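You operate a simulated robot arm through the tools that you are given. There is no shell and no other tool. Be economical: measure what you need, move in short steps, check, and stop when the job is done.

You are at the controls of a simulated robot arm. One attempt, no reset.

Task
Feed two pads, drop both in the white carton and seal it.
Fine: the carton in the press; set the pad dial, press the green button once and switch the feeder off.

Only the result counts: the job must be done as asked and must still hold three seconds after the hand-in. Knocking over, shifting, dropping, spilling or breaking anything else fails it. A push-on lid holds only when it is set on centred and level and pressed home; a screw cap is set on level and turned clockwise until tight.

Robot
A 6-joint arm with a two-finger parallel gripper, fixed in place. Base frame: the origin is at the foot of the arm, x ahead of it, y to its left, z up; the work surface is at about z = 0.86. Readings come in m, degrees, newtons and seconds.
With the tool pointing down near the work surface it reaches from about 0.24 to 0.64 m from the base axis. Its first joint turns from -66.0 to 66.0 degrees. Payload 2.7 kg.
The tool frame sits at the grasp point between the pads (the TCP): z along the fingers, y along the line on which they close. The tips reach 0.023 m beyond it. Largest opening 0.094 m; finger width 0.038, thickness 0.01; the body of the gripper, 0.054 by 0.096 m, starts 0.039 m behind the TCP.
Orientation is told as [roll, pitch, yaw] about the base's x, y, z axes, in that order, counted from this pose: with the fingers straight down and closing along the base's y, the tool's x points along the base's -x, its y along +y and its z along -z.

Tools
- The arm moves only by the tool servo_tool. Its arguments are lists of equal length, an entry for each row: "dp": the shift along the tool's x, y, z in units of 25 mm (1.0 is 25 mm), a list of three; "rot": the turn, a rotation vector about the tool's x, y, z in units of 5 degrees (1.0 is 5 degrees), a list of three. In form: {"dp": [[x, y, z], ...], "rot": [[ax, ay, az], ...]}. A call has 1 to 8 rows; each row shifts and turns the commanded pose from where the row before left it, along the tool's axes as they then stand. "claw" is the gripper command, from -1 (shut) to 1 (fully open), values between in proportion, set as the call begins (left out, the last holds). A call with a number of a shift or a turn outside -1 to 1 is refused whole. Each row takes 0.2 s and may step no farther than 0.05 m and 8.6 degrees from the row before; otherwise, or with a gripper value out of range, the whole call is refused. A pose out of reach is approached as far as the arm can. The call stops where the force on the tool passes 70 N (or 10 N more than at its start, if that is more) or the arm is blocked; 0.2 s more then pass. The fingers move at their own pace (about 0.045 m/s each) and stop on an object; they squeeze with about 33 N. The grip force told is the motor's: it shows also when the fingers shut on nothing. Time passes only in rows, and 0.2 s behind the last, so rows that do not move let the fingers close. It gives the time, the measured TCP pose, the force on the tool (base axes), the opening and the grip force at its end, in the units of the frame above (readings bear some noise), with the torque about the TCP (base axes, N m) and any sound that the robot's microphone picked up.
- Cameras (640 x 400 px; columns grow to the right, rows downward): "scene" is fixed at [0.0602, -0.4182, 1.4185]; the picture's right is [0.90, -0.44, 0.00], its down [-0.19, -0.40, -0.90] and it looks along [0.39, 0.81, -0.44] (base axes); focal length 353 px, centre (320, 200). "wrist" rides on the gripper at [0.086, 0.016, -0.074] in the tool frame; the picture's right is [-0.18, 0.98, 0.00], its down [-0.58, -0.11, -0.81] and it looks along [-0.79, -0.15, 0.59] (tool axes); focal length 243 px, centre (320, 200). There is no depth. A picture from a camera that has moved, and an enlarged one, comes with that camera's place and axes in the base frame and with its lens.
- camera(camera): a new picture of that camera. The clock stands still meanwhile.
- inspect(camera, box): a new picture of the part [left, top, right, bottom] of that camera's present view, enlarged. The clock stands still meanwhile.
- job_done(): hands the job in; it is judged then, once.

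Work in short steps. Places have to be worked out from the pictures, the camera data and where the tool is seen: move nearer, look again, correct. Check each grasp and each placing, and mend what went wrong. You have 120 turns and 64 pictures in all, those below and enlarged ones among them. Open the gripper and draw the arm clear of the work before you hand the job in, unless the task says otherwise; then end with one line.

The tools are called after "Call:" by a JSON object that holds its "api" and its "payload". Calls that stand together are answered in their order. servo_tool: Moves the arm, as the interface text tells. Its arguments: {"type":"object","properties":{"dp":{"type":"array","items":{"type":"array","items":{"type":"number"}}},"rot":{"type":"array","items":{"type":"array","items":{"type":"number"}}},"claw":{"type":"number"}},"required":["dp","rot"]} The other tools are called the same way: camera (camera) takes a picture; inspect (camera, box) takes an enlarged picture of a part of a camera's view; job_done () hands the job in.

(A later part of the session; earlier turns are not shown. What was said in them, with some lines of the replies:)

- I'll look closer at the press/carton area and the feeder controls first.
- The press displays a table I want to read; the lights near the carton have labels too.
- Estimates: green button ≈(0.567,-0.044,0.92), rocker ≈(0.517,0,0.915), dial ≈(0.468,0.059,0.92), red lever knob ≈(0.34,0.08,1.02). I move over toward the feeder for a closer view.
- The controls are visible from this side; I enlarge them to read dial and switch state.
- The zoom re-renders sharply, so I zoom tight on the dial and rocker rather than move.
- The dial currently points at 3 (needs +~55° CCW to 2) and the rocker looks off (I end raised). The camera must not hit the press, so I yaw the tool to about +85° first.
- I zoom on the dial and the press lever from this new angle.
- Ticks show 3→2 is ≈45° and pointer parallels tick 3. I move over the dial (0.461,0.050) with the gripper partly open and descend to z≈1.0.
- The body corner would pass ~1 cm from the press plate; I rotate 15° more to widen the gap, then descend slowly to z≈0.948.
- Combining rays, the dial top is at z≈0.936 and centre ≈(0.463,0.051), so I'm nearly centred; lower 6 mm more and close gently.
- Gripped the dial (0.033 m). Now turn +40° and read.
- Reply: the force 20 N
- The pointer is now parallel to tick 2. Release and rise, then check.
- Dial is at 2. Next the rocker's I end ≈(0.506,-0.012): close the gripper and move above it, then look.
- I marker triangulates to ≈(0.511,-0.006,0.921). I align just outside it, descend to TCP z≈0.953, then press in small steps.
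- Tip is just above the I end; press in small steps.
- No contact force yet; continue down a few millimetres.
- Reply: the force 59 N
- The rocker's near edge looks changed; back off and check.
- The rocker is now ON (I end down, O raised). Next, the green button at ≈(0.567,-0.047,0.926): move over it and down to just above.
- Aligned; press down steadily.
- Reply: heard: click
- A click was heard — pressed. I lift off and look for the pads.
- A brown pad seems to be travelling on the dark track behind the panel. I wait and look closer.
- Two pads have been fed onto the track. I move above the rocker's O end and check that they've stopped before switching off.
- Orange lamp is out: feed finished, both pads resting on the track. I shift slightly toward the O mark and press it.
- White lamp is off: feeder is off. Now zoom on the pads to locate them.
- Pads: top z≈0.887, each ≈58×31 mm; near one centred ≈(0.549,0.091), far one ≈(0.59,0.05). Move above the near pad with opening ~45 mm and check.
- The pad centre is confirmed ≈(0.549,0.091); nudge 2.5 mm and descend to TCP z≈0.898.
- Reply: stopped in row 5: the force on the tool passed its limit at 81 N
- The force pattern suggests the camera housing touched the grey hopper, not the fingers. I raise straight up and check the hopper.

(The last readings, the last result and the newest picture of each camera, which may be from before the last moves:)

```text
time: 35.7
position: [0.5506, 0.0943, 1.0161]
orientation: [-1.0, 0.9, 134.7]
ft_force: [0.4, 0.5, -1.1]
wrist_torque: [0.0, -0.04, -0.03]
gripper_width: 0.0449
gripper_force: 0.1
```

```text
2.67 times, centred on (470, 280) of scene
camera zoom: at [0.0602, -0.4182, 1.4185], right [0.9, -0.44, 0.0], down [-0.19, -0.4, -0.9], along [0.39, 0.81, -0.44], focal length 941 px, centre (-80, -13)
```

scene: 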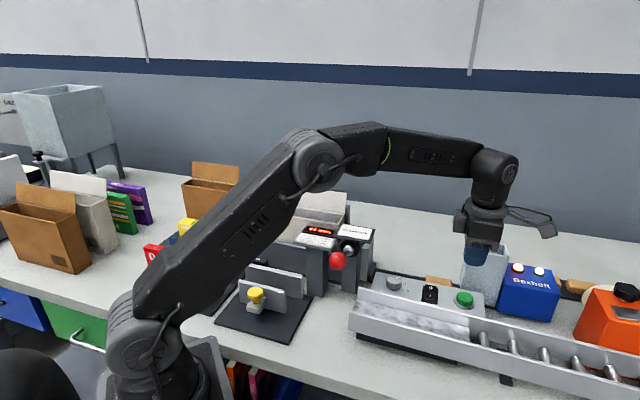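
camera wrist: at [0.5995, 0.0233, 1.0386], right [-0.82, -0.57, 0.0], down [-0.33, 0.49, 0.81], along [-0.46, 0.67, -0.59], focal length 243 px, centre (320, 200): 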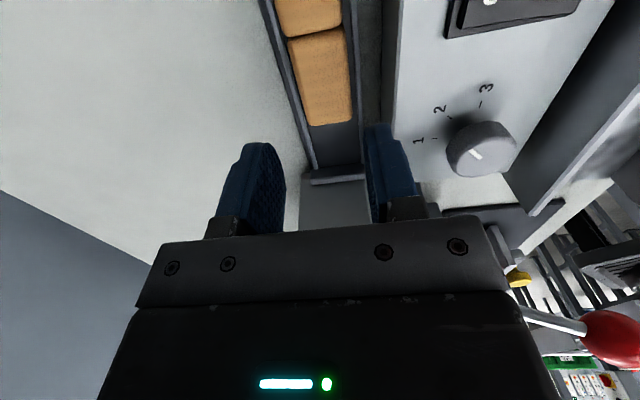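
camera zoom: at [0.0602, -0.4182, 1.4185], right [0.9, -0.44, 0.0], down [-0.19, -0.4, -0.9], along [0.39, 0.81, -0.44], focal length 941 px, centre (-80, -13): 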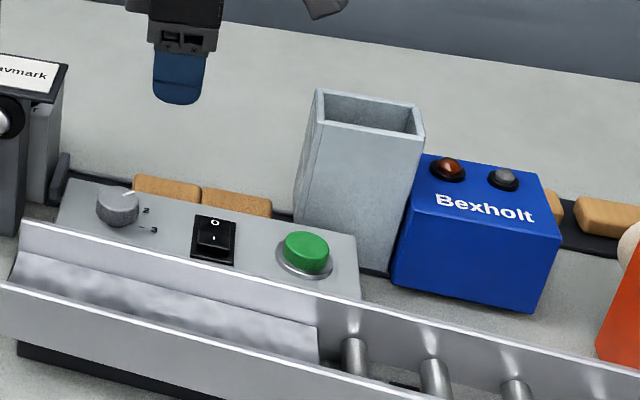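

Hopper is unchanged. To keep the camera away from it I'll turn the tool to yaw −45° (same closing axis), in place and a bit higher.

Call:
{"api": "servo_tool", "payload": {"dp": [[0, 0, -0.3], [0, 0, -0.3], [0, 0, -0.3], [0, 0, 0], [0, 0, 0], [0, 0, 0], [0, 0, 0], [0, 0, 0]], "rot": [[0, 0, 1], [0, 0, 1], [0, 0, 1], [0, 0, 1], [0, 0, 1], [0, 0, 1], [0, 0, 1], [0, 0, 1]]}}

Call:
{"api": "servo_tool", "payload": {"dp": [[0, 0, 0], [0, 0, 0], [0, 0, 0], [0, 0, 0], [0, 0, 0], [0, 0, 0], [0, 0, 0], [0, 0, 0]], "rot": [[0, 0, 1], [0, 0, 1], [0, 0, 1], [0, 0, 1], [0, 0, 1], [0, 0, 1], [0, 0, 1], [0, 0, 1]]}}

Call:
{"api": "servo_tool", "payload": {"dp": [[0, 0, 0], [0, 0, 0], [0, 0, 0], [0, 0, 0], [0, 0, 0], [0, 0, 0], [0, 0, 0], [0, 0, 0]], "rot": [[0, 0, 1], [0, 0, 1], [0, 0, 1], [0, 0, 1], [0, 0, 1], [0, 0, 1], [0, 0, 1], [0, 0, 1]]}}

Call:
{"api": "servo_tool", "payload": {"dp": [[0, 0, 0], [0, 0, 0], [0, 0, 0], [0, 0, 0], [0, 0, 0], [0, 0, 0], [0, 0, 0], [0, 0, 0]], "rot": [[0, 0, 1], [0, 0, 1], [0, 0, 1], [0, 0, 1], [0, 0, 1], [0, 0, 1], [0, 0, 1], [0, 0, 1]]}}

Call:
{"api": "servo_tool", "payload": {"dp": [[0, 0, 0], [0, 0, 0], [0, 0, 0], [0, 0, 0], [0, 0, 0]], "rot": [[0, 0, 1], [0, 0, 1], [0, 0, 1], [0, 0, 1], [0, 0, 0]]}}

Call:
{"api": "camera", "payload": {"camera": "wrist"}}

```text
time: 37.5
position: [0.5497, 0.0927, 1.039]
orientation: [-1.3, 0.0, 94.7]
ft_force: [-0.7, -0.4, 0.6]
wrist_torque: [0.02, 0.03, -0.02]
gripper_width: 0.0445
gripper_force: 0.1
```

```text
time: 39.3
position: [0.5502, 0.0915, 1.0397]
orientation: [-1.1, -0.8, 54.6]
ft_force: [0.5, -0.6, -0.1]
wrist_torque: [-0.02, 0.01, -0.01]
gripper_width: 0.0446
gripper_force: 0.1
```

```text
time: 41.1
position: [0.5507, 0.0924, 1.0389]
orientation: [-0.3, -1.3, 14.5]
ft_force: [1.4, -0.1, 0.4]
wrist_torque: [0.05, 0.0, 0.03]
gripper_width: 0.0447
gripper_force: 0.1
```

```text
time: 42.9
position: [0.5514, 0.0931, 1.0394]
orientation: [0.5, -1.2, -25.5]
ft_force: [0.5, -0.6, -0.5]
wrist_torque: [0.01, 0.0, 0.01]
gripper_width: 0.0446
gripper_force: 0.0
```

```text
time: 44.1
position: [0.5504, 0.0929, 1.0385]
orientation: [0.8, -1.0, -45.3]
ft_force: [0.1, -0.1, -0.2]
wrist_torque: [0.01, -0.02, 0.01]
gripper_width: 0.0446
gripper_force: 0.1
```

```text
20 pictures are left
camera wrist: at [0.5, 0.1669, 1.1136], right [0.83, 0.56, 0.02], down [0.31, -0.49, 0.81], along [0.46, -0.67, -0.58], focal length 243 px, centre (320, 200)
```

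wrist: 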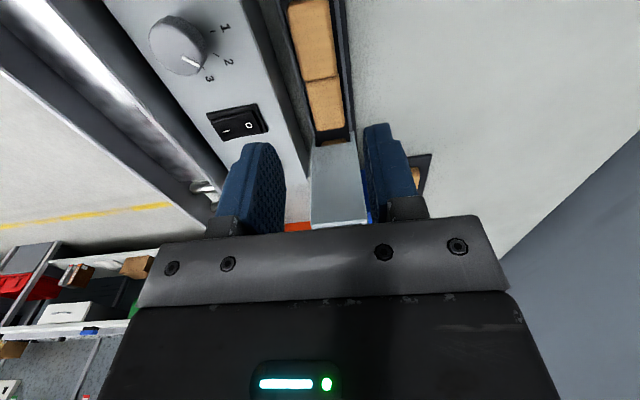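

Yaw −45 reached; far pad (next to hopper) is centred ≈(0.593,0.048). Fix the ~1.3° tilt, move over it and lower to z≈0.96.

Call:
{"api": "servo_tool", "payload": {"dp": [[-0.58, -0.02, 0], [-0.58, -0.02, 0], [-0.57, -0.02, 0], [-0.57, 0, 0], [0, 0, 0.8], [0, 0, 0.8], [0, 0, 0.8], [0, 0, 0.7]], "rot": [[0.18, 0.18, 0], [0, 0, 0], [0, 0, 0], [0, 0, 0], [0, 0, 0], [0, 0, 0], [0, 0, 0], [0, 0, 0]]}}

Call:
{"api": "camera", "payload": {"camera": "wrist"}}

```text
time: 45.9
position: [0.5873, 0.052, 0.9614]
orientation: [0.0, 0.0, -45.3]
ft_force: [0.0, -0.3, 0.1]
wrist_torque: [-0.02, 0.0, -0.02]
gripper_width: 0.0448
gripper_force: 0.0
```

```text
19 pictures are left
camera wrist: at [0.5392, 0.1259, 1.0376], right [0.83, 0.56, 0.0], down [0.33, -0.49, 0.81], along [0.45, -0.67, -0.59], focal length 243 px, centre (320, 200)
```

wrist: 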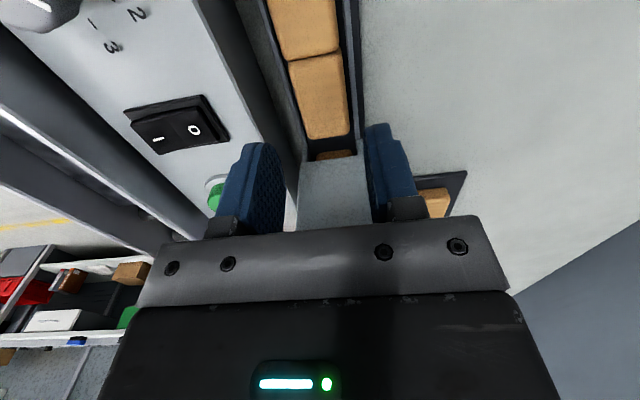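

Aligned across the pad (perp 0.452). Descend gently to TCP z≈0.898.

Call:
{"api": "servo_tool", "payload": {"dp": [[-0.1, 0, 0.5], [0, 0, 0.5], [0, 0, 0.5], [0, 0, 0.4], [0, 0, 0.3], [0, 0, 0.3], [0, 0, 0]], "rot": [[0, 0, 0], [0, 0, 0], [0, 0, 0], [0, 0, 0], [0, 0, 0], [0, 0, 0], [0, 0, 0]]}}

```text
time: 47.5
position: [0.5914, 0.0505, 0.9004]
orientation: [0.1, -0.1, -45.3]
ft_force: [-7.6, 9.7, 7.2]
wrist_torque: [-0.62, -0.7, 0.29]
gripper_width: 0.0449
gripper_force: 0.1
```

Light contact force pushing away from the hopper (~12 N); back off 5 mm from it and re-read.

Call:
{"api": "servo_tool", "payload": {"dp": [[0.2, 0, 0], [0, 0, 0]], "rot": [[0, 0, 0], [0, 0, 0]]}}

Call:
{"api": "inspect", "payload": {"camera": "wrist", "box": [220, 40, 420, 165]}}

```text
time: 48.1
position: [0.588, 0.0524, 0.8996]
orientation: [0.0, 0.0, -45.4]
ft_force: [-0.6, -0.2, 0.0]
wrist_torque: [-0.02, 0.0, 0.02]
gripper_width: 0.0447
gripper_force: 0.1
```

```text
3.20 times, centred on (320, 102) of wrist
camera zoom: at [0.5393, 0.1268, 0.9755], right [0.83, 0.56, 0.0], down [0.33, -0.49, 0.81], along [0.45, -0.67, -0.59], focal length 776 px, centre (320, 512)
```

zoom: 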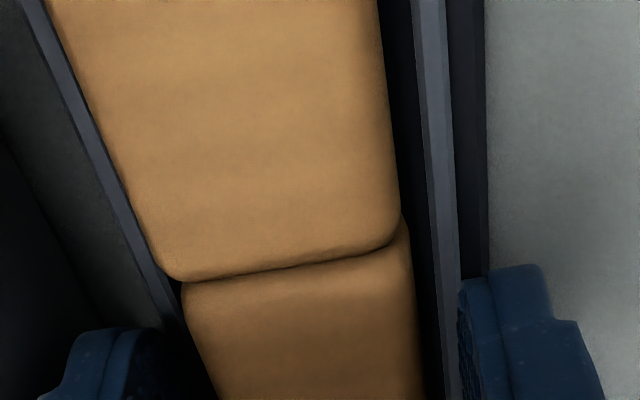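

Free of contact; fingers straddle the pad. Close.

Call:
{"api": "servo_tool", "payload": {"dp": [[0, 0, 0], [0, 0, 0], [0, 0, 0], [0, 0, 0]], "rot": [[0, 0, 0], [0, 0, 0], [0, 0, 0], [0, 0, 0]], "claw": -1}}

```text
time: 49.1
position: [0.5887, 0.0535, 0.8999]
orientation: [0.0, 0.1, -45.3]
ft_force: [-0.2, -0.9, -0.4]
wrist_torque: [0.02, -0.04, -0.02]
gripper_width: 0.0321
gripper_force: 32.8
```

Pad gripped (32 mm). Lift straight up to z≈1.1, then on toward the carton.

Call:
{"api": "servo_tool", "payload": {"dp": [[0, 0, -0.5], [0, 0, -1], [0, 0, -1], [0, 0, -1.0], [0, 0, -1.0], [0, 0, -1.0], [0, 0, -1.0], [0, 0, -1.0]], "rot": [[0, 0, 0], [0, 0, 0], [0, 0, 0], [0, 0, 0], [0, 0, 0], [0, 0, 0], [0, 0, 0], [0, 0, 0]]}}

Call:
{"api": "servo_tool", "payload": {"dp": [[1, -0.07, -0.6], [1, -0.07, -0.6], [1, -0.07, -0.6], [1, -0.07, -0.6], [1, -0.07, 0], [1, -0.07, 0], [1, -0.07, 0], [1, -0.07, 0]], "rot": [[0, 0, 0], [0, 0, 0], [0, 0, 0], [0, 0, 0], [0, 0, 0], [0, 0, 0], [0, 0, 0], [0, 0, 0]]}}

Call:
{"api": "servo_tool", "payload": {"dp": [[1, -0.08, 0], [1, -0.08, 0], [1, -0.08, 0], [1, -0.08, 0], [0, 0, 0]], "rot": [[0, 0, 0], [0, 0, 0], [0, 0, 0], [0, 0, 0], [0, 0, 0]]}}

Call:
{"api": "camera", "payload": {"camera": "wrist"}}

Call:
{"api": "camera", "payload": {"camera": "scene"}}

```text
time: 50.9
position: [0.5894, 0.0535, 1.09]
orientation: [0.0, 0.0, -45.3]
ft_force: [0.6, 0.1, 0.6]
wrist_torque: [0.03, -0.02, -0.02]
gripper_width: 0.032
gripper_force: 33.4
```

```text
time: 52.7
position: [0.4369, 0.1835, 1.1467]
orientation: [0.0, 0.0, -45.3]
ft_force: [0.1, 1.2, 0.3]
wrist_torque: [0.04, 0.01, -0.04]
gripper_width: 0.0322
gripper_force: 33.1
```

```text
time: 53.9
position: [0.3618, 0.25, 1.1481]
orientation: [0.1, -0.1, -45.4]
ft_force: [0.9, 0.2, -0.7]
wrist_torque: [-0.03, 0.03, 0.01]
gripper_width: 0.032
gripper_force: 33.7
```

```text
17 pictures are left
camera wrist: at [0.3127, 0.3236, 1.2237], right [0.83, 0.56, 0.0], down [0.33, -0.49, 0.81], along [0.45, -0.67, -0.59], focal length 243 px, centre (320, 200)
```

wrist: 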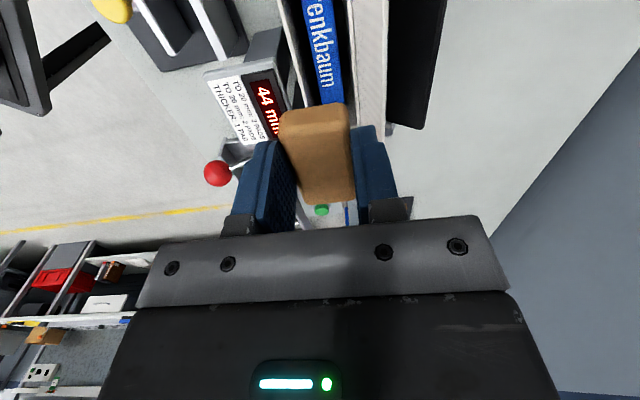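

```text
16 pictures are left
```

scene: 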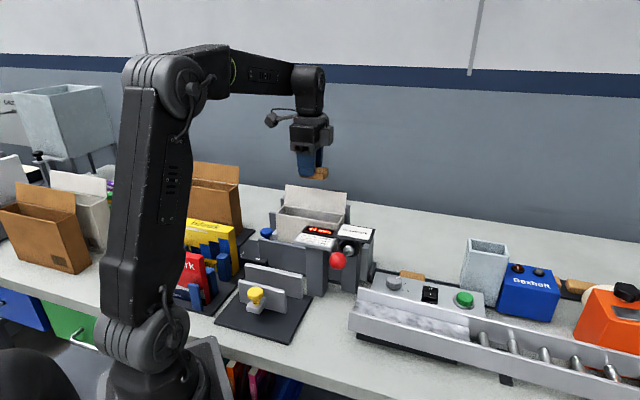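

Zoom into the carton to see the free space around the book.

Call:
{"api": "inspect", "payload": {"camera": "wrist", "box": [260, 0, 420, 100]}}

Call:
{"api": "inspect", "payload": {"camera": "scene", "box": [252, 165, 396, 265]}}

```text
4.00 times, centred on (340, 50) of wrist
camera zoom: at [0.3127, 0.3236, 1.2237], right [0.83, 0.56, 0.0], down [0.33, -0.49, 0.81], along [0.45, -0.67, -0.59], focal length 970 px, centre (240, 800)
```

zoom: 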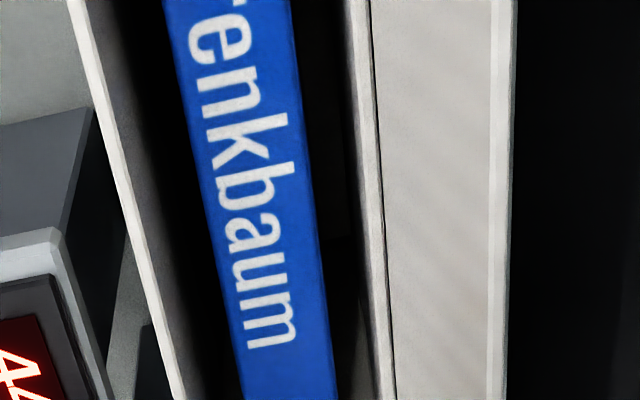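

```text
4.00 times, centred on (324, 215) of scene
camera zoom: at [0.0602, -0.4182, 1.4185], right [0.9, -0.44, 0.0], down [-0.19, -0.4, -0.9], along [0.39, 0.81, -0.44], focal length 1411 px, centre (304, 140)
```

zoom: 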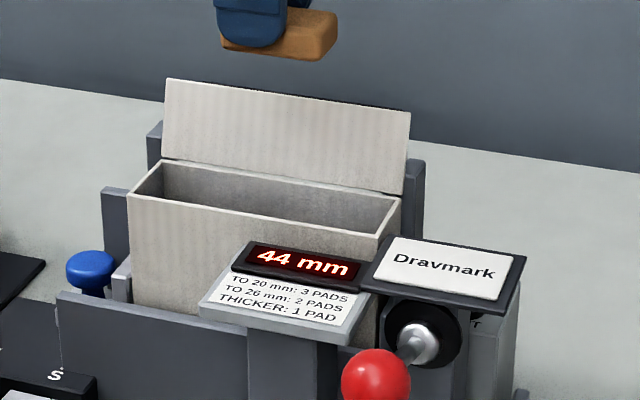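

I need to know how the pad sits relative to the fingertips; zoom on the gripper.

Call:
{"api": "inspect", "payload": {"camera": "scene", "box": [280, 135, 344, 190]}}

```text
7.27 times, centred on (312, 162) of scene
camera zoom: at [0.0602, -0.4182, 1.4185], right [0.9, -0.44, 0.0], down [-0.19, -0.4, -0.9], along [0.39, 0.81, -0.44], focal length 2566 px, centre (378, 473)
```

zoom: 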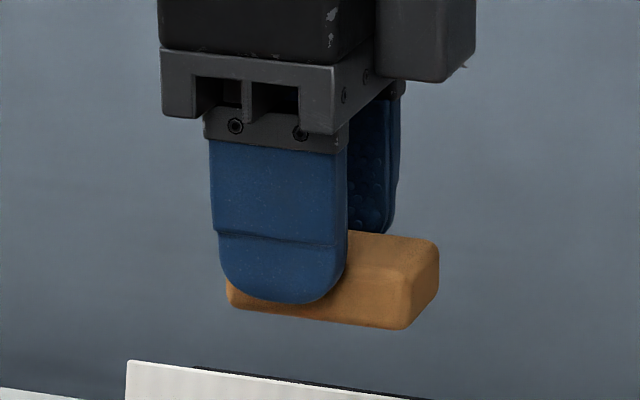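

The fingers wouldn't fit beside the flap with this across-grip, so I'll set this pad on the clear table at ≈(0.595,0.165) and regrip it by its ends. Moving there now.

Call:
{"api": "servo_tool", "payload": {"dp": [[-0.9, 0.42, 0], [-0.9, 0.42, 0], [-0.9, 0.42, 0], [-0.9, 0.42, 0], [-0.9, 0.42, 0], [-0.9, 0.42, 0], [-0.9, 0.42, 0], [-0.9, 0.42, 0]], "rot": [[0, 0, 0], [0, 0, 0], [0, 0, 0], [0, 0, 0], [0, 0, 0], [0, 0, 0], [0, 0, 0], [0, 0, 0]]}}

Call:
{"api": "servo_tool", "payload": {"dp": [[-0.9, 0.42, 0], [-0.9, 0.42, 0], [0, 0, 1], [0, 0, 1], [0, 0, 1], [0, 0, 1], [0, 0, 1], [0, 0, 1]], "rot": [[0, 0, 0], [0, 0, 0], [0, 0, 0], [0, 0, 0], [0, 0, 0], [0, 0, 0], [0, 0, 0], [0, 0, 0]]}}

Call:
{"api": "servo_tool", "payload": {"dp": [[0, 0, 1], [0, 0, 1], [0, 0, 0.7], [0, 0, 0]], "rot": [[0, 0, 0], [0, 0, 0], [0, 0, 0], [0, 0, 0]]}}

Call:
{"api": "inspect", "payload": {"camera": "scene", "box": [360, 200, 520, 300]}}

```text
time: 55.7
position: [0.5478, 0.1802, 1.1474]
orientation: [-0.1, 0.0, -45.5]
ft_force: [-0.1, -0.5, -0.2]
wrist_torque: [-0.03, 0.01, -0.02]
gripper_width: 0.0324
gripper_force: 33.2
```

```text
time: 57.5
position: [0.5718, 0.1543, 0.9858]
orientation: [-0.1, 0.0, -45.4]
ft_force: [-0.8, -1.2, -0.6]
wrist_torque: [0.03, 0.01, -0.01]
gripper_width: 0.0323
gripper_force: 33.7
out of reach, approached as far as the arm can: row 1, 2
```

```text
time: 58.5
position: [0.5709, 0.1558, 0.9186]
orientation: [-0.1, 0.1, -45.4]
ft_force: [0.2, 1.1, 0.3]
wrist_torque: [-0.02, 0.01, 0.02]
gripper_width: 0.0321
gripper_force: 32.7
```

```text
4.00 times, centred on (440, 250) of scene
camera zoom: at [0.0602, -0.4182, 1.4185], right [0.9, -0.44, 0.0], down [-0.19, -0.4, -0.9], along [0.39, 0.81, -0.44], focal length 1411 px, centre (-160, 0)
```

zoom: 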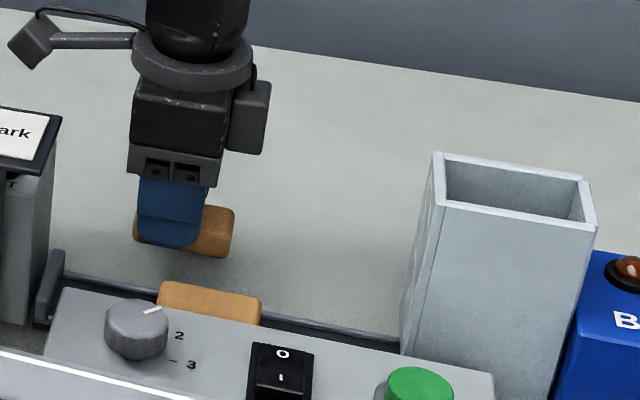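

Table spot is clear. Lower until touch.

Call:
{"api": "servo_tool", "payload": {"dp": [[0, 0, 0.5], [0, 0, 0.4], [0, 0, 0.2], [0, 0, 0.1], [0, 0, 0.08], [0, 0, 0]], "rot": [[0, 0, 0], [0, 0, 0], [0, 0, 0], [0, 0, 0], [0, 0, 0], [0, 0, 0]]}}

```text
time: 59.9
position: [0.573, 0.1568, 0.8897]
orientation: [0.4, -0.4, -45.3]
ft_force: [-4.3, -2.7, 27.8]
wrist_torque: [-0.14, 0.12, -0.03]
gripper_width: 0.0322
gripper_force: 32.9
```

Pad on the table. Release, rise, and rotate +90° to yaw 45°.

Call:
{"api": "servo_tool", "payload": {"dp": [[0, 0, 0], [0, 0, 0], [0, 0, -0.6], [0, 0, -1], [0, 0, -1], [0, 0, -1], [0, 0, -1], [0, 0, 0]], "rot": [[0, 0, 0], [0, 0, 0], [0, 0, 0], [0, 0, 0], [0, 0, 0], [0, 0, 0], [0, 0, -1], [0, 0, -1]], "claw": 0.0}}

Call:
{"api": "servo_tool", "payload": {"dp": [[0, 0, 0], [0, 0, 0], [0, 0, 0], [0, 0, 0], [0, 0, 0], [0, 0, 0], [0, 0, 0], [0, 0, 0]], "rot": [[0, 0, -1], [0, 0, -1], [0, 0, -1], [0, 0, -1], [0, 0, -1], [0, 0, -1], [0, 0, -1], [0, 0, -1]], "claw": 0.6}}

Call:
{"api": "servo_tool", "payload": {"dp": [[0, 0, 0], [0, 0, 0], [0, 0, 0], [0, 0, 0], [0, 0, 0], [0, 0, 0], [0, 0, 0], [0, 0, 0]], "rot": [[0, 0, -1], [0, 0, -1], [0, 0, -1], [0, 0, -1], [0, 0, -1], [0, 0, -1], [0, 0, -1], [0, 0, -1]]}}

Call:
{"api": "camera", "payload": {"camera": "wrist"}}

```text
time: 61.7
position: [0.5734, 0.1545, 1.0023]
orientation: [-0.1, 0.0, -35.3]
ft_force: [-0.7, -0.1, 0.7]
wrist_torque: [0.0, 0.0, -0.03]
gripper_width: 0.0473
gripper_force: 0.1
```

```text
time: 63.5
position: [0.5702, 0.1556, 1.0025]
orientation: [0.0, -0.1, 4.8]
ft_force: [-0.6, -0.2, 0.1]
wrist_torque: [0.01, 0.0, 0.01]
gripper_width: 0.0753
gripper_force: 0.0
```

```text
time: 65.3
position: [0.5711, 0.1558, 1.003]
orientation: [-0.1, 0.0, 44.6]
ft_force: [-0.1, -0.2, 0.2]
wrist_torque: [-0.02, -0.04, 0.02]
gripper_width: 0.0752
gripper_force: 0.0
```

```text
11 pictures are left
camera wrist: at [0.4983, 0.1072, 1.0778], right [-0.56, 0.83, 0.0], down [0.49, 0.33, 0.81], along [0.67, 0.45, -0.59], focal length 243 px, centre (320, 200)
```

wrist: 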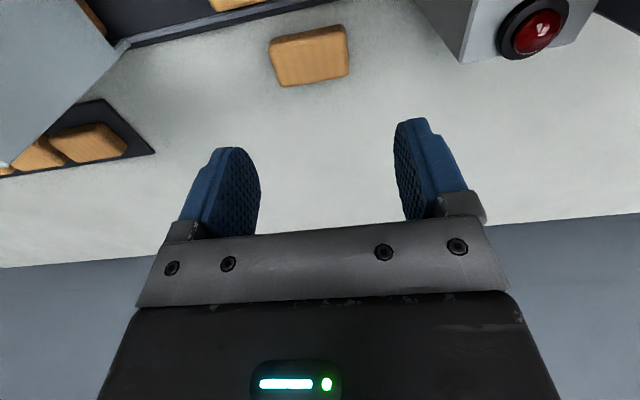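

Pad seen at ≈(0.575,0.152). Align, descend to TCP z≈0.893 (tips 10 mm below pad top) and grip by ends.

Call:
{"api": "servo_tool", "payload": {"dp": [[0, -0.22, 0.8], [0, 0, 0.8], [0, 0, 0.8], [0, 0, 0.8], [0, 0, 0.6], [0, 0, 0.4], [0, 0, 0.2], [0, 0, 0]], "rot": [[0, 0, 0], [0, 0, 0], [0, 0, 0], [0, 0, 0], [0, 0, 0], [0, 0, 0], [0, 0, 0], [0, 0, 0]]}}

Call:
{"api": "servo_tool", "payload": {"dp": [[0, 0, 0], [0, 0, 0], [0, 0, 0], [0, 0, 0]], "rot": [[0, 0, 0], [0, 0, 0], [0, 0, 0], [0, 0, 0]], "claw": -1}}

Call:
{"api": "servo_tool", "payload": {"dp": [[0, 0, -0.5], [0, 0, -1], [0, 0, -1], [0, 0, -1], [0, 0, -1], [0, 0, -1], [0, 0, -1], [0, 0, -1]], "rot": [[0, 0, 0], [0, 0, 0], [0, 0, 0], [0, 0, 0], [0, 0, 0], [0, 0, 0], [0, 0, 0], [0, 0, 0]]}}

```text
time: 67.1
position: [0.5746, 0.1517, 0.8919]
orientation: [0.0, 0.1, 44.6]
ft_force: [-0.3, 0.2, 0.0]
wrist_torque: [0.0, -0.01, -0.03]
gripper_width: 0.075
gripper_force: 0.1
```

```text
time: 68.1
position: [0.575, 0.1527, 0.8926]
orientation: [0.0, 0.0, 44.7]
ft_force: [-0.1, -0.6, -0.5]
wrist_torque: [-0.02, -0.01, -0.01]
gripper_width: 0.0582
gripper_force: 32.8
```

```text
time: 69.9
position: [0.5732, 0.1528, 1.0814]
orientation: [0.0, 0.0, 44.7]
ft_force: [-0.2, 0.3, -0.2]
wrist_torque: [0.03, -0.02, 0.02]
gripper_width: 0.0581
gripper_force: 33.3
```

Held by the ends (58 mm). Transport to above the carton's left half ≈(0.338,0.277) at z≈1.14.

Call:
{"api": "servo_tool", "payload": {"dp": [[0, 0, -0.9], [0, 0, -0.9], [0, 0, -0.6], [0.3, 0.95, 0], [0.3, 0.95, 0], [0.3, 0.95, 0], [0.3, 0.95, 0], [0.3, 0.95, 0]], "rot": [[0, 0, 0], [0, 0, 0], [0, 0, 0], [0, 0, 0], [0, 0, 0], [0, 0, 0], [0, 0, 0], [0, 0, 0]]}}

Call:
{"api": "servo_tool", "payload": {"dp": [[0.3, 0.95, 0], [0.3, 0.95, 0], [0.3, 0.9, 0], [0.27, 0.9, 0], [0.27, 0.87, 0], [0, 0.85, 0], [0, 0, 0]], "rot": [[0, 0, 0], [0, 0, 0], [0, 0, 0], [0, 0, 0], [0, 0, 0], [0, 0, 0], [0, 0, 0]]}}

Call:
{"api": "camera", "payload": {"camera": "wrist"}}

```text
time: 71.7
position: [0.459, 0.2073, 1.135]
orientation: [0.0, -0.1, 44.6]
ft_force: [0.3, 0.0, -0.2]
wrist_torque: [0.0, -0.01, 0.0]
gripper_width: 0.0581
gripper_force: 33.2
out of reach, approached as far as the arm can: row 3
```

```text
time: 73.3
position: [0.3373, 0.2794, 1.1355]
orientation: [0.0, 0.0, 44.6]
ft_force: [0.4, -0.6, 0.2]
wrist_torque: [-0.04, -0.01, -0.02]
gripper_width: 0.0583
gripper_force: 33.1
```

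```text
10 pictures are left
camera wrist: at [0.265, 0.2308, 1.2128], right [-0.56, 0.83, 0.0], down [0.49, 0.33, 0.81], along [0.67, 0.45, -0.59], focal length 243 px, centre (320, 200)
```

wrist: 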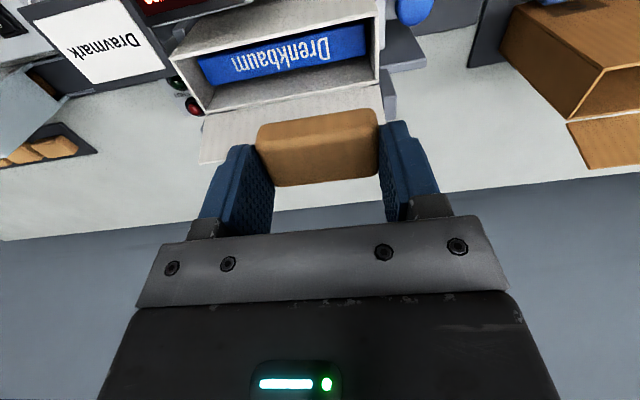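

Rim corners: outer perp 0.4105–0.457, along −0.002–0.147, rim z≈1.024. Shift 3.5 mm forward and lower the pad into the mouth of the carton (tips just above the rim).

Call:
{"api": "servo_tool", "payload": {"dp": [[0.14, 0, 0.6], [0, 0, 0.6], [0, 0, 0.6], [0, 0, 0.6], [0, 0, 0.4], [0, 0, 0.3], [0, 0, 0.25], [0, 0, 0]], "rot": [[0, 0, 0], [0, 0, 0], [0, 0, 0], [0, 0, 0], [0, 0, 0], [0, 0, 0], [0, 0, 0], [0, 0, 0]]}}

Call:
{"api": "inspect", "payload": {"camera": "wrist", "box": [160, 30, 480, 230]}}

```text
time: 75.1
position: [0.3348, 0.278, 1.0538]
orientation: [0.0, 0.1, 44.8]
ft_force: [1.2, -0.2, 0.6]
wrist_torque: [0.0, 0.0, -0.02]
gripper_width: 0.0583
gripper_force: 32.9
```

```text
2.00 times, centred on (320, 130) of wrist
camera zoom: at [0.263, 0.2294, 1.1292], right [-0.56, 0.83, 0.0], down [0.49, 0.33, 0.81], along [0.67, 0.45, -0.59], focal length 485 px, centre (320, 340)
```

zoom: 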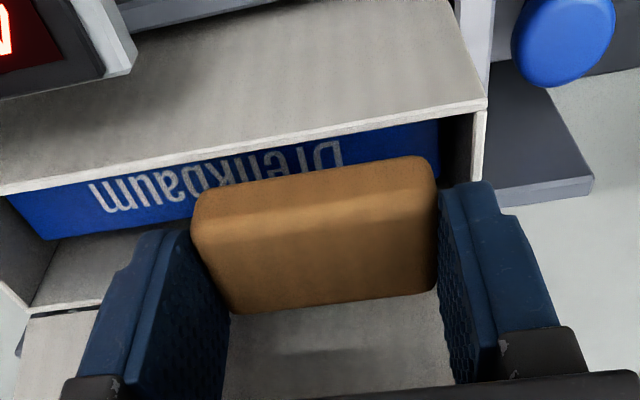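

The pad looks ~3 mm too far toward the flap; shift 3 mm forward, lower 3 mm, then release slightly.

Call:
{"api": "servo_tool", "payload": {"dp": [[0.13, 0, 0], [0, 0, 0.12], [0, 0, 0]], "rot": [[0, 0, 0], [0, 0, 0], [0, 0, 0]]}}

Call:
{"api": "servo_tool", "payload": {"dp": [[0, 0, 0], [0, 0, 0], [0, 0, 0], [0, 0, 0]], "rot": [[0, 0, 0], [0, 0, 0], [0, 0, 0], [0, 0, 0]], "claw": 0.6}}

Call:
{"api": "servo_tool", "payload": {"dp": [[0, 0, -0.6], [0, 0, -0.8], [0, 0, -1], [0, 0, -1], [0, 0, -0.6], [0, 0, 0]], "rot": [[0, 0, 0], [0, 0, 0], [0, 0, 0], [0, 0, 0], [0, 0, 0], [0, 0, 0]]}}

Call:
{"api": "camera", "payload": {"camera": "wrist"}}

```text
time: 75.9
position: [0.3331, 0.2743, 1.0504]
orientation: [0.0, -0.1, 44.8]
ft_force: [-0.3, 0.2, 0.5]
wrist_torque: [-0.02, -0.01, 0.0]
gripper_width: 0.058
gripper_force: 33.4
```

```text
time: 76.9
position: [0.3329, 0.2737, 1.0502]
orientation: [0.0, 0.0, 44.7]
ft_force: [-0.8, 1.0, -0.2]
wrist_torque: [-0.03, -0.01, 0.0]
gripper_width: 0.0753
gripper_force: 0.1
```

```text
time: 78.3
position: [0.3353, 0.2744, 1.1497]
orientation: [-0.1, 0.1, 44.7]
ft_force: [0.3, -1.1, 0.1]
wrist_torque: [0.02, 0.01, -0.01]
gripper_width: 0.0752
gripper_force: 0.2
```

```text
8 pictures are left
camera wrist: at [0.2625, 0.2262, 1.2246], right [-0.56, 0.83, 0.0], down [0.49, 0.33, 0.81], along [0.67, 0.45, -0.59], focal length 243 px, centre (320, 200)
```

wrist: 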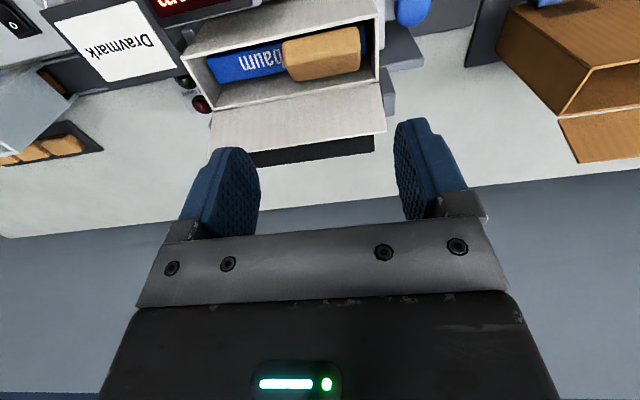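

First pad lies flat on the book in the carton. Now fetch the second pad at ≈(0.549,0.091), gripping by its ends.

Call:
{"api": "servo_tool", "payload": {"dp": [[-0.07, -0.936, 0], [-0.07, -0.936, 0], [-0.07, -0.936, 0], [-0.07, -0.936, 0], [-0.07, -0.936, 0], [-0.07, -0.936, 0], [-0.07, -0.936, 0], [-0.07, -0.936, 0]], "rot": [[0, 0, 0], [0, 0, 0], [0, 0, 0], [0, 0, 0], [0, 0, 0], [0, 0, 0], [0, 0, 0], [0, 0, 0]]}}

Call:
{"api": "servo_tool", "payload": {"dp": [[-0.07, -0.936, 0], [-0.07, -0.936, 0], [-0.07, -0.936, 0], [-0.07, -0.936, 0], [0, 0, 1], [0, 0, 1], [0, 0, 1], [0, 0, 1]], "rot": [[0, 0, 0], [0, 0, 0], [0, 0, 0], [0, 0, 0], [0, 0, 0], [0, 0, 0], [0, 0, 0], [0, 0, 0]]}}

Call:
{"api": "servo_tool", "payload": {"dp": [[0, 0, 1], [0, 0, 1], [0, 0, 1], [0, 0, 0]], "rot": [[0, 0, 0], [0, 0, 0], [0, 0, 0], [0, 0, 0]]}}

Call:
{"api": "camera", "payload": {"camera": "wrist"}}

```text
time: 80.1
position: [0.4752, 0.1532, 1.1504]
orientation: [0.0, 0.0, 44.6]
ft_force: [-0.7, 0.0, 0.0]
wrist_torque: [0.0, 0.02, 0.01]
gripper_width: 0.0751
gripper_force: 0.0
```

```text
time: 81.9
position: [0.5451, 0.0898, 1.0499]
orientation: [0.0, 0.0, 44.6]
ft_force: [-0.1, -0.6, -0.2]
wrist_torque: [-0.02, 0.02, 0.0]
gripper_width: 0.0753
gripper_force: 0.0
```

```text
time: 82.9
position: [0.5451, 0.0894, 0.9777]
orientation: [0.0, -0.1, 44.7]
ft_force: [0.9, -0.8, -0.5]
wrist_torque: [0.01, 0.02, 0.02]
gripper_width: 0.0753
gripper_force: 0.0
```

```text
7 pictures are left
camera wrist: at [0.473, 0.0414, 1.0523], right [-0.56, 0.83, 0.0], down [0.49, 0.33, 0.81], along [0.67, 0.45, -0.59], focal length 243 px, centre (320, 200)
```

wrist: 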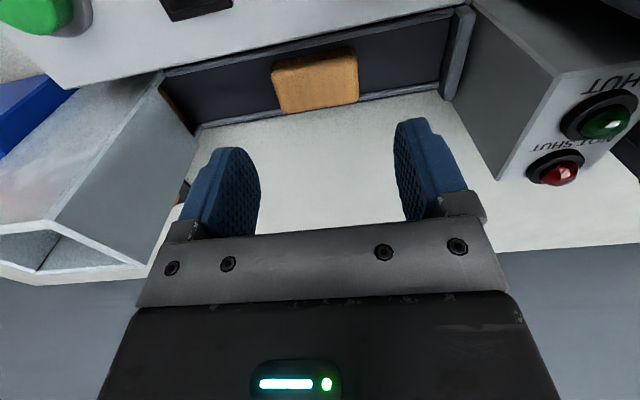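

Pad 2 is centred within a few mm; nudge and descend to TCP z≈0.904, then grip and lift.

Call:
{"api": "servo_tool", "payload": {"dp": [[-0.12, -0.08, 0.6], [0, 0, 0.6], [0, 0, 0.6], [0, 0, 0.5], [0, 0, 0.4], [0, 0, 0.25], [0, 0, 0]], "rot": [[0, 0, 0], [0, 0, 0], [0, 0, 0], [0, 0, 0], [0, 0, 0], [0, 0, 0], [0, 0, 0]]}}

Call:
{"api": "servo_tool", "payload": {"dp": [[0, 0, 0], [0, 0, 0], [0, 0, 0], [0, 0, 0]], "rot": [[0, 0, 0], [0, 0, 0], [0, 0, 0], [0, 0, 0]], "claw": -1}}

```text
time: 84.5
position: [0.5498, 0.0902, 0.9026]
orientation: [0.0, 0.1, 44.7]
ft_force: [0.1, -0.6, -0.1]
wrist_torque: [0.02, 0.0, -0.01]
gripper_width: 0.0751
gripper_force: 0.0
```

```text
time: 85.5
position: [0.5502, 0.0903, 0.9028]
orientation: [0.1, -0.1, 44.8]
ft_force: [-0.5, 0.0, -0.2]
wrist_torque: [0.01, 0.01, 0.01]
gripper_width: 0.0582
gripper_force: 32.6
```

Gripped (58 mm). Lift and carry to above the carton's right half ≈(0.385,0.228).

Call:
{"api": "servo_tool", "payload": {"dp": [[0, 0, -0.7], [0, 0, -1], [0, 0, -1], [0, 0, -1], [0, 0, -1], [0, 0, -1], [0, 0, -1], [0, 0, -1]], "rot": [[0, 0, 0], [0, 0, 0], [0, 0, 0], [0, 0, 0], [0, 0, 0], [0, 0, 0], [0, 0, 0], [0, 0, 0]]}}

Call:
{"api": "servo_tool", "payload": {"dp": [[0, 0, -0.9], [0, 0, -0.9], [0.09, 0.95, 0], [0.09, 0.95, 0], [0.09, 0.95, 0], [0.09, 0.95, 0], [0.09, 0.95, 0], [0.09, 0.95, 0]], "rot": [[0, 0, 0], [0, 0, 0], [0, 0, 0], [0, 0, 0], [0, 0, 0], [0, 0, 0], [0, 0, 0], [0, 0, 0]]}}

Call:
{"api": "servo_tool", "payload": {"dp": [[0.09, 0.95, 0], [0.09, 0.95, 0], [0.08, 0.96, 0], [0, 0, 0], [0, 0, 0]], "rot": [[0, 0, 0], [0, 0, 0], [0, 0, 0], [0, 0, 0], [0, 0, 0]]}}

```text
time: 87.3
position: [0.5487, 0.0888, 1.0957]
orientation: [0.0, 0.0, 44.8]
ft_force: [-0.2, 0.2, -0.4]
wrist_torque: [-0.02, 0.0, -0.02]
gripper_width: 0.0583
gripper_force: 33.3
```

```text
time: 89.1
position: [0.439, 0.1824, 1.1398]
orientation: [0.0, 0.0, 44.6]
ft_force: [0.1, -0.6, 0.1]
wrist_torque: [0.01, 0.01, -0.02]
gripper_width: 0.0583
gripper_force: 33.5
```

```text
time: 90.3
position: [0.384, 0.2298, 1.1401]
orientation: [0.0, -0.1, 44.7]
ft_force: [-0.6, -0.7, 0.0]
wrist_torque: [0.01, -0.02, 0.0]
gripper_width: 0.0581
gripper_force: 33.2
```

Aligned (perp 0.434, along 0.109). Lower with tips just above the rim.

Call:
{"api": "servo_tool", "payload": {"dp": [[0.05, -0.05, 0.6], [0, 0, 0.6], [0, 0, 0.6], [0, 0, 0.6], [0, 0, 0.5], [0, 0, 0.4], [0, 0, 0.25], [0, 0, 0]], "rot": [[0, 0, 0], [0, 0, 0], [0, 0, 0], [0, 0, 0], [0, 0, 0], [0, 0, 0], [0, 0, 0], [0, 0, 0]]}}

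Call:
{"api": "inspect", "payload": {"camera": "wrist", "box": [160, 30, 480, 230]}}

```text
time: 92.1
position: [0.3846, 0.228, 1.0513]
orientation: [0.1, 0.1, 44.7]
ft_force: [-0.3, 0.9, 0.0]
wrist_torque: [0.03, 0.01, -0.02]
gripper_width: 0.0583
gripper_force: 32.7
```

```text
2.00 times, centred on (320, 130) of wrist
camera zoom: at [0.3129, 0.1792, 1.1267], right [-0.56, 0.83, 0.0], down [0.49, 0.33, 0.81], along [0.67, 0.45, -0.59], focal length 485 px, centre (320, 340)
```

zoom: 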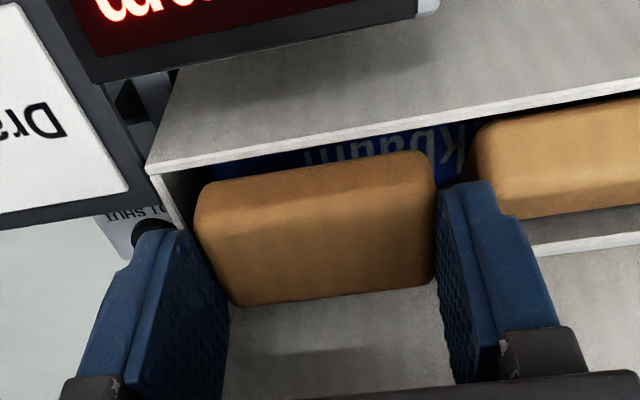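

Good clearance on all sides; release and rise.

Call:
{"api": "servo_tool", "payload": {"dp": [[0, 0, 0], [0, 0, 0], [0, 0, 0], [0, 0, 0]], "rot": [[0, 0, 0], [0, 0, 0], [0, 0, 0], [0, 0, 0]], "claw": 0.55}}

Call:
{"api": "servo_tool", "payload": {"dp": [[0, 0, -0.6], [0, 0, -0.8], [0, 0, -1], [0, 0, -1], [0, 0, -1], [0, 0, -1], [0, 0, 0]], "rot": [[0, 0, 0], [0, 0, 0], [0, 0, 0], [0, 0, 0], [0, 0, 0], [0, 0, 0], [0, 0, 0]]}}

Call:
{"api": "camera", "payload": {"camera": "wrist"}}

```text
time: 93.1
position: [0.3848, 0.2276, 1.051]
orientation: [0.0, -0.1, 44.8]
ft_force: [-0.1, 1.0, 0.2]
wrist_torque: [-0.01, -0.01, 0.01]
gripper_width: 0.0728
gripper_force: 0.1
```

```text
time: 94.7
position: [0.3853, 0.2312, 1.1842]
orientation: [0.0, 0.0, 44.6]
ft_force: [-1.0, 0.7, 0.9]
wrist_torque: [0.06, 0.04, 0.02]
gripper_width: 0.073
gripper_force: 0.0
```

```text
5 pictures are left
camera wrist: at [0.3122, 0.183, 1.2596], right [-0.56, 0.83, 0.0], down [0.49, 0.33, 0.81], along [0.67, 0.45, -0.59], focal length 243 px, centre (320, 200)
```

wrist: 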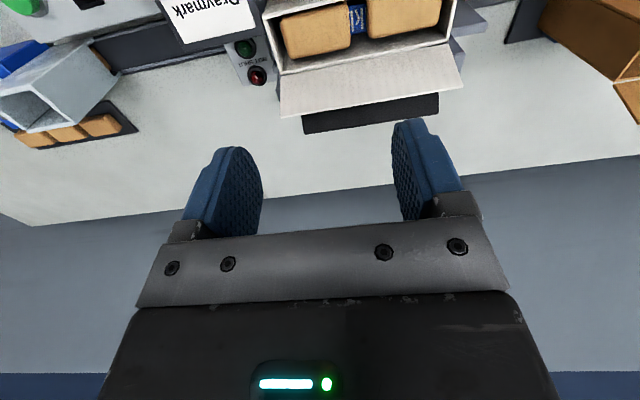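

Both pads lie in the carton. To seal: the red lever knob triangulates to ≈(0.331,0.065,1.019), pivot ≈(0.39,0.124,0.985) — a pull-down lever. Close the fingers and move above the knob.

Call:
{"api": "servo_tool", "payload": {"dp": [[0.926, -0.45, 0], [0.926, -0.45, 0], [0.926, -0.45, 0], [0.926, -0.45, 0], [0.926, -0.45, 0], [0.926, -0.45, 0], [0.926, -0.45, 0], [0, 0, 0.8]], "rot": [[0, 0, 0], [0, 0, 0], [0, 0, 0], [0, 0, 0], [0, 0, 0], [0, 0, 0], [0, 0, 0], [0, 0, 0]], "claw": -1}}

Call:
{"api": "servo_tool", "payload": {"dp": [[0, 0, 0.9], [0, 0, 0.9], [0, 0, 0.9], [0, 0, 0.7], [0, 0, 0]], "rot": [[0, 0, 0], [0, 0, 0], [0, 0, 0], [0, 0, 0], [0, 0, 0]]}}

Call:
{"api": "inspect", "payload": {"camera": "scene", "box": [240, 170, 432, 290]}}

```text
time: 96.5
position: [0.3257, 0.0579, 1.1626]
orientation: [0.0, 0.0, 44.6]
ft_force: [-0.1, 0.2, -0.3]
wrist_torque: [-0.02, -0.03, 0.0]
gripper_width: 0.0002
gripper_force: 33.2
```

```text
time: 97.7
position: [0.3244, 0.0549, 1.0785]
orientation: [0.0, 0.0, 44.7]
ft_force: [0.1, -1.2, -1.2]
wrist_torque: [0.01, 0.03, 0.01]
gripper_width: 0.0
gripper_force: 32.5
```

```text
3.33 times, centred on (336, 230) of scene
camera zoom: at [0.0602, -0.4182, 1.4185], right [0.9, -0.44, 0.0], down [-0.19, -0.4, -0.9], along [0.39, 0.81, -0.44], focal length 1176 px, centre (267, 100)
```

zoom: 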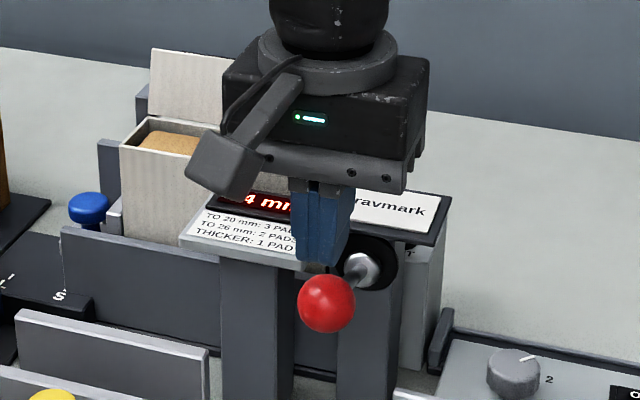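

Tip is right above the knob. Push down ~5 cm in steps and check force.

Call:
{"api": "servo_tool", "payload": {"dp": [[-0.16, 0.05, 0.3], [0, 0, 0.4], [0, 0, 0.4], [0, 0, 0.4], [0, 0, 0.4], [0, 0, 0.4]], "rot": [[0, 0, 0], [0, 0, 0], [0, 0, 0], [0, 0, 0], [0, 0, 0], [0, 0, 0]]}}

```text
time: 99.1
position: [0.3271, 0.0596, 1.0214]
orientation: [0.0, -0.1, 44.6]
ft_force: [-2.0, -0.8, 6.0]
wrist_torque: [-0.04, 0.0, 0.02]
gripper_width: 0.0
gripper_force: 33.7
```

Lever is moving with ~6 N. Continue down along the arc.

Call:
{"api": "servo_tool", "payload": {"dp": [[0, 0, 0.4], [-0.05, 0, 0.4], [-0.1, 0, 0.4], [-0.15, 0, 0.35], [-0.2, 0, 0.35]], "rot": [[0, 0, 0], [0, 0, 0], [0, 0, 0], [0, 0, 0], [0, 0, 0]]}}

```text
time: 100.1
position: [0.332, 0.0668, 0.99]
orientation: [-0.2, 0.0, 44.6]
ft_force: [-4.0, -1.1, 9.9]
wrist_torque: [-0.05, 0.07, -0.02]
gripper_width: 0.0
gripper_force: 32.8
stopped in row 5: the force on the tool passed its limit at 92 N (the readings are from after the stop); the commanded pose is now the measured one
```

The lever reached a stop at about −22°. Look at the result.

Call:
{"api": "camera", "payload": {"camera": "scene"}}

```text
3 pictures are left
```

scene: 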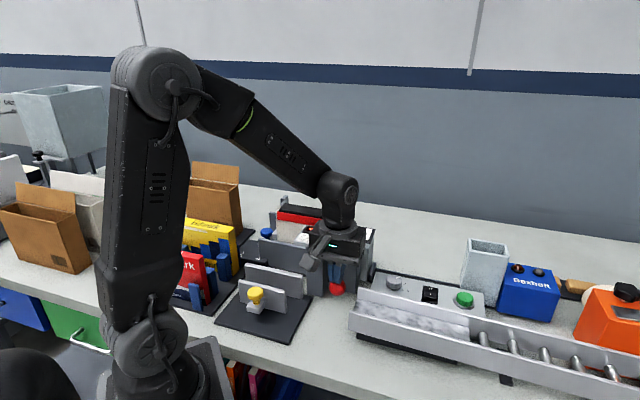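

The flap is folded shut under a red press bar. Push once more gently against the stop and hold, then back off upward.

Call:
{"api": "servo_tool", "payload": {"dp": [[-0.03, 0, 0.1], [0, 0, 0.1], [0, 0, 0], [0, 0, 0], [0, 0, 0]], "rot": [[0, 0, 0], [0, 0, 0], [0, 0, 0], [0, 0, 0], [0, 0, 0]]}}

Call:
{"api": "servo_tool", "payload": {"dp": [[0.15, 0, -0.4], [0, 0, -0.6], [0, 0, -0.8], [0, 0, -0.9], [0, 0, -0.9], [0, 0, -0.9], [0, 0, -0.9], [0, 0, -0.9]], "rot": [[0, 0, 0], [0, 0, 0], [0, 0, 0], [0, 0, 0], [0, 0, 0], [0, 0, 0], [0, 0, 0], [0, 0, 0]]}}

Call:
{"api": "camera", "payload": {"camera": "wrist"}}

```text
time: 100.7
position: [0.3333, 0.0656, 0.9904]
orientation: [-0.3, -0.1, 44.6]
ft_force: [-2.8, 0.7, 9.7]
wrist_torque: [0.01, 0.06, 0.02]
gripper_width: 0.0001
gripper_force: 33.4
stopped in row 2: the force on the tool passed its limit at 79 N (the readings are from after the stop); the commanded pose is now the measured one
```

```text
time: 102.5
position: [0.3297, 0.0606, 1.1446]
orientation: [-0.3, -0.1, 44.8]
ft_force: [0.1, 0.0, 0.4]
wrist_torque: [0.01, 0.0, -0.03]
gripper_width: 0.0002
gripper_force: 33.4
```

```text
2 pictures are left
camera wrist: at [0.258, 0.0134, 1.2217], right [-0.56, 0.83, -0.01], down [0.49, 0.33, 0.81], along [0.67, 0.45, -0.59], focal length 243 px, centre (320, 200)
```

wrist: 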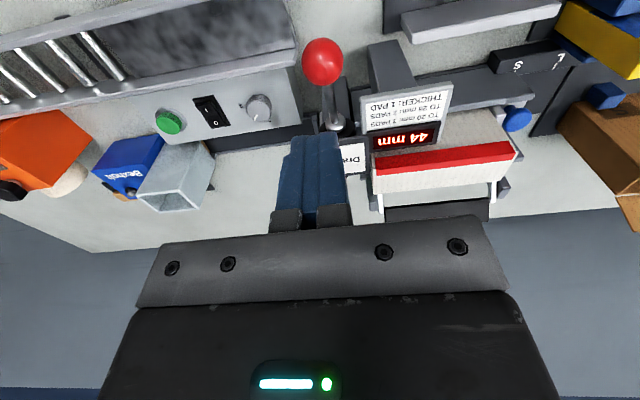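

The flap is down with a red seal strip. I move back to the earlier vantage where the SHUT/NOT SHUT lamps are visible, opening the gripper.

Call:
{"api": "servo_tool", "payload": {"dp": [[0, 0, -0.8], [0, 0, -0.8], [-0.9, 0.45, 0], [-0.9, 0.45, 0], [-0.9, 0.45, 0], [-0.9, 0.45, 0], [-0.9, 0.45, 0], [-0.9, 0.45, 0]], "rot": [[0, 0, 0], [0, 0, 0], [0, 0, 0], [0, 0, 0], [0, 0, 0], [0, 0, 0], [0, 0, 0], [0, 0, 0]], "claw": 0.6}}

Call:
{"api": "inspect", "payload": {"camera": "wrist", "box": [210, 0, 470, 160]}}

```text
time: 104.2
position: [0.3765, 0.2061, 1.1853]
orientation: [-0.2, -0.2, 44.7]
ft_force: [1.2, 0.7, -0.7]
wrist_torque: [-0.03, -0.02, 0.0]
gripper_width: 0.0754
gripper_force: 0.1
```

```text
2.46 times, centred on (340, 80) of wrist
camera zoom: at [0.3047, 0.1589, 1.2614], right [-0.56, 0.83, -0.01], down [0.49, 0.33, 0.81], along [0.67, 0.45, -0.59], focal length 597 px, centre (271, 495)
```

zoom: 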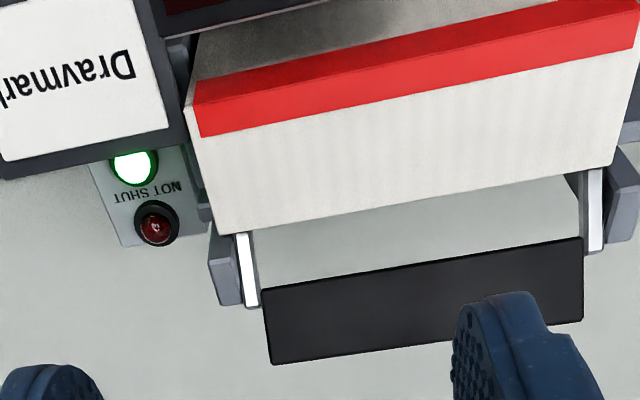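

The green SHUT lamp is lit and the carton is taped shut. I raise the arm clear, then hand in.

Call:
{"api": "servo_tool", "payload": {"dp": [[0, 0, -0.8], [0, 0, -0.8], [0, 0, -0.5], [0, 0, 0]], "rot": [[0, 0, 0], [0, 0, 0], [0, 0, 0], [0, 0, 0]]}}

Call:
{"api": "job_done", "payload": {}}

```text
time: 105.2
position: [0.3774, 0.2063, 1.2394]
orientation: [-0.4, -0.2, 44.6]
ft_force: [0.4, -1.3, 0.3]
wrist_torque: [0.01, 0.0, 0.01]
gripper_width: 0.0752
gripper_force: 0.0
```

```text
The job is handed in.
```

The job is handed in: two pads were fed with the dial at 2 and one press of the green button, the feeder is off, and the white carton holds both pads and is sealed with the green lamp lit. The press display read 44 mm, for which its table says 1 pad; I fed two as you asked. The gripper brushed the grey hopper twice, and a picture after the first, harder contact showed it had not moved.
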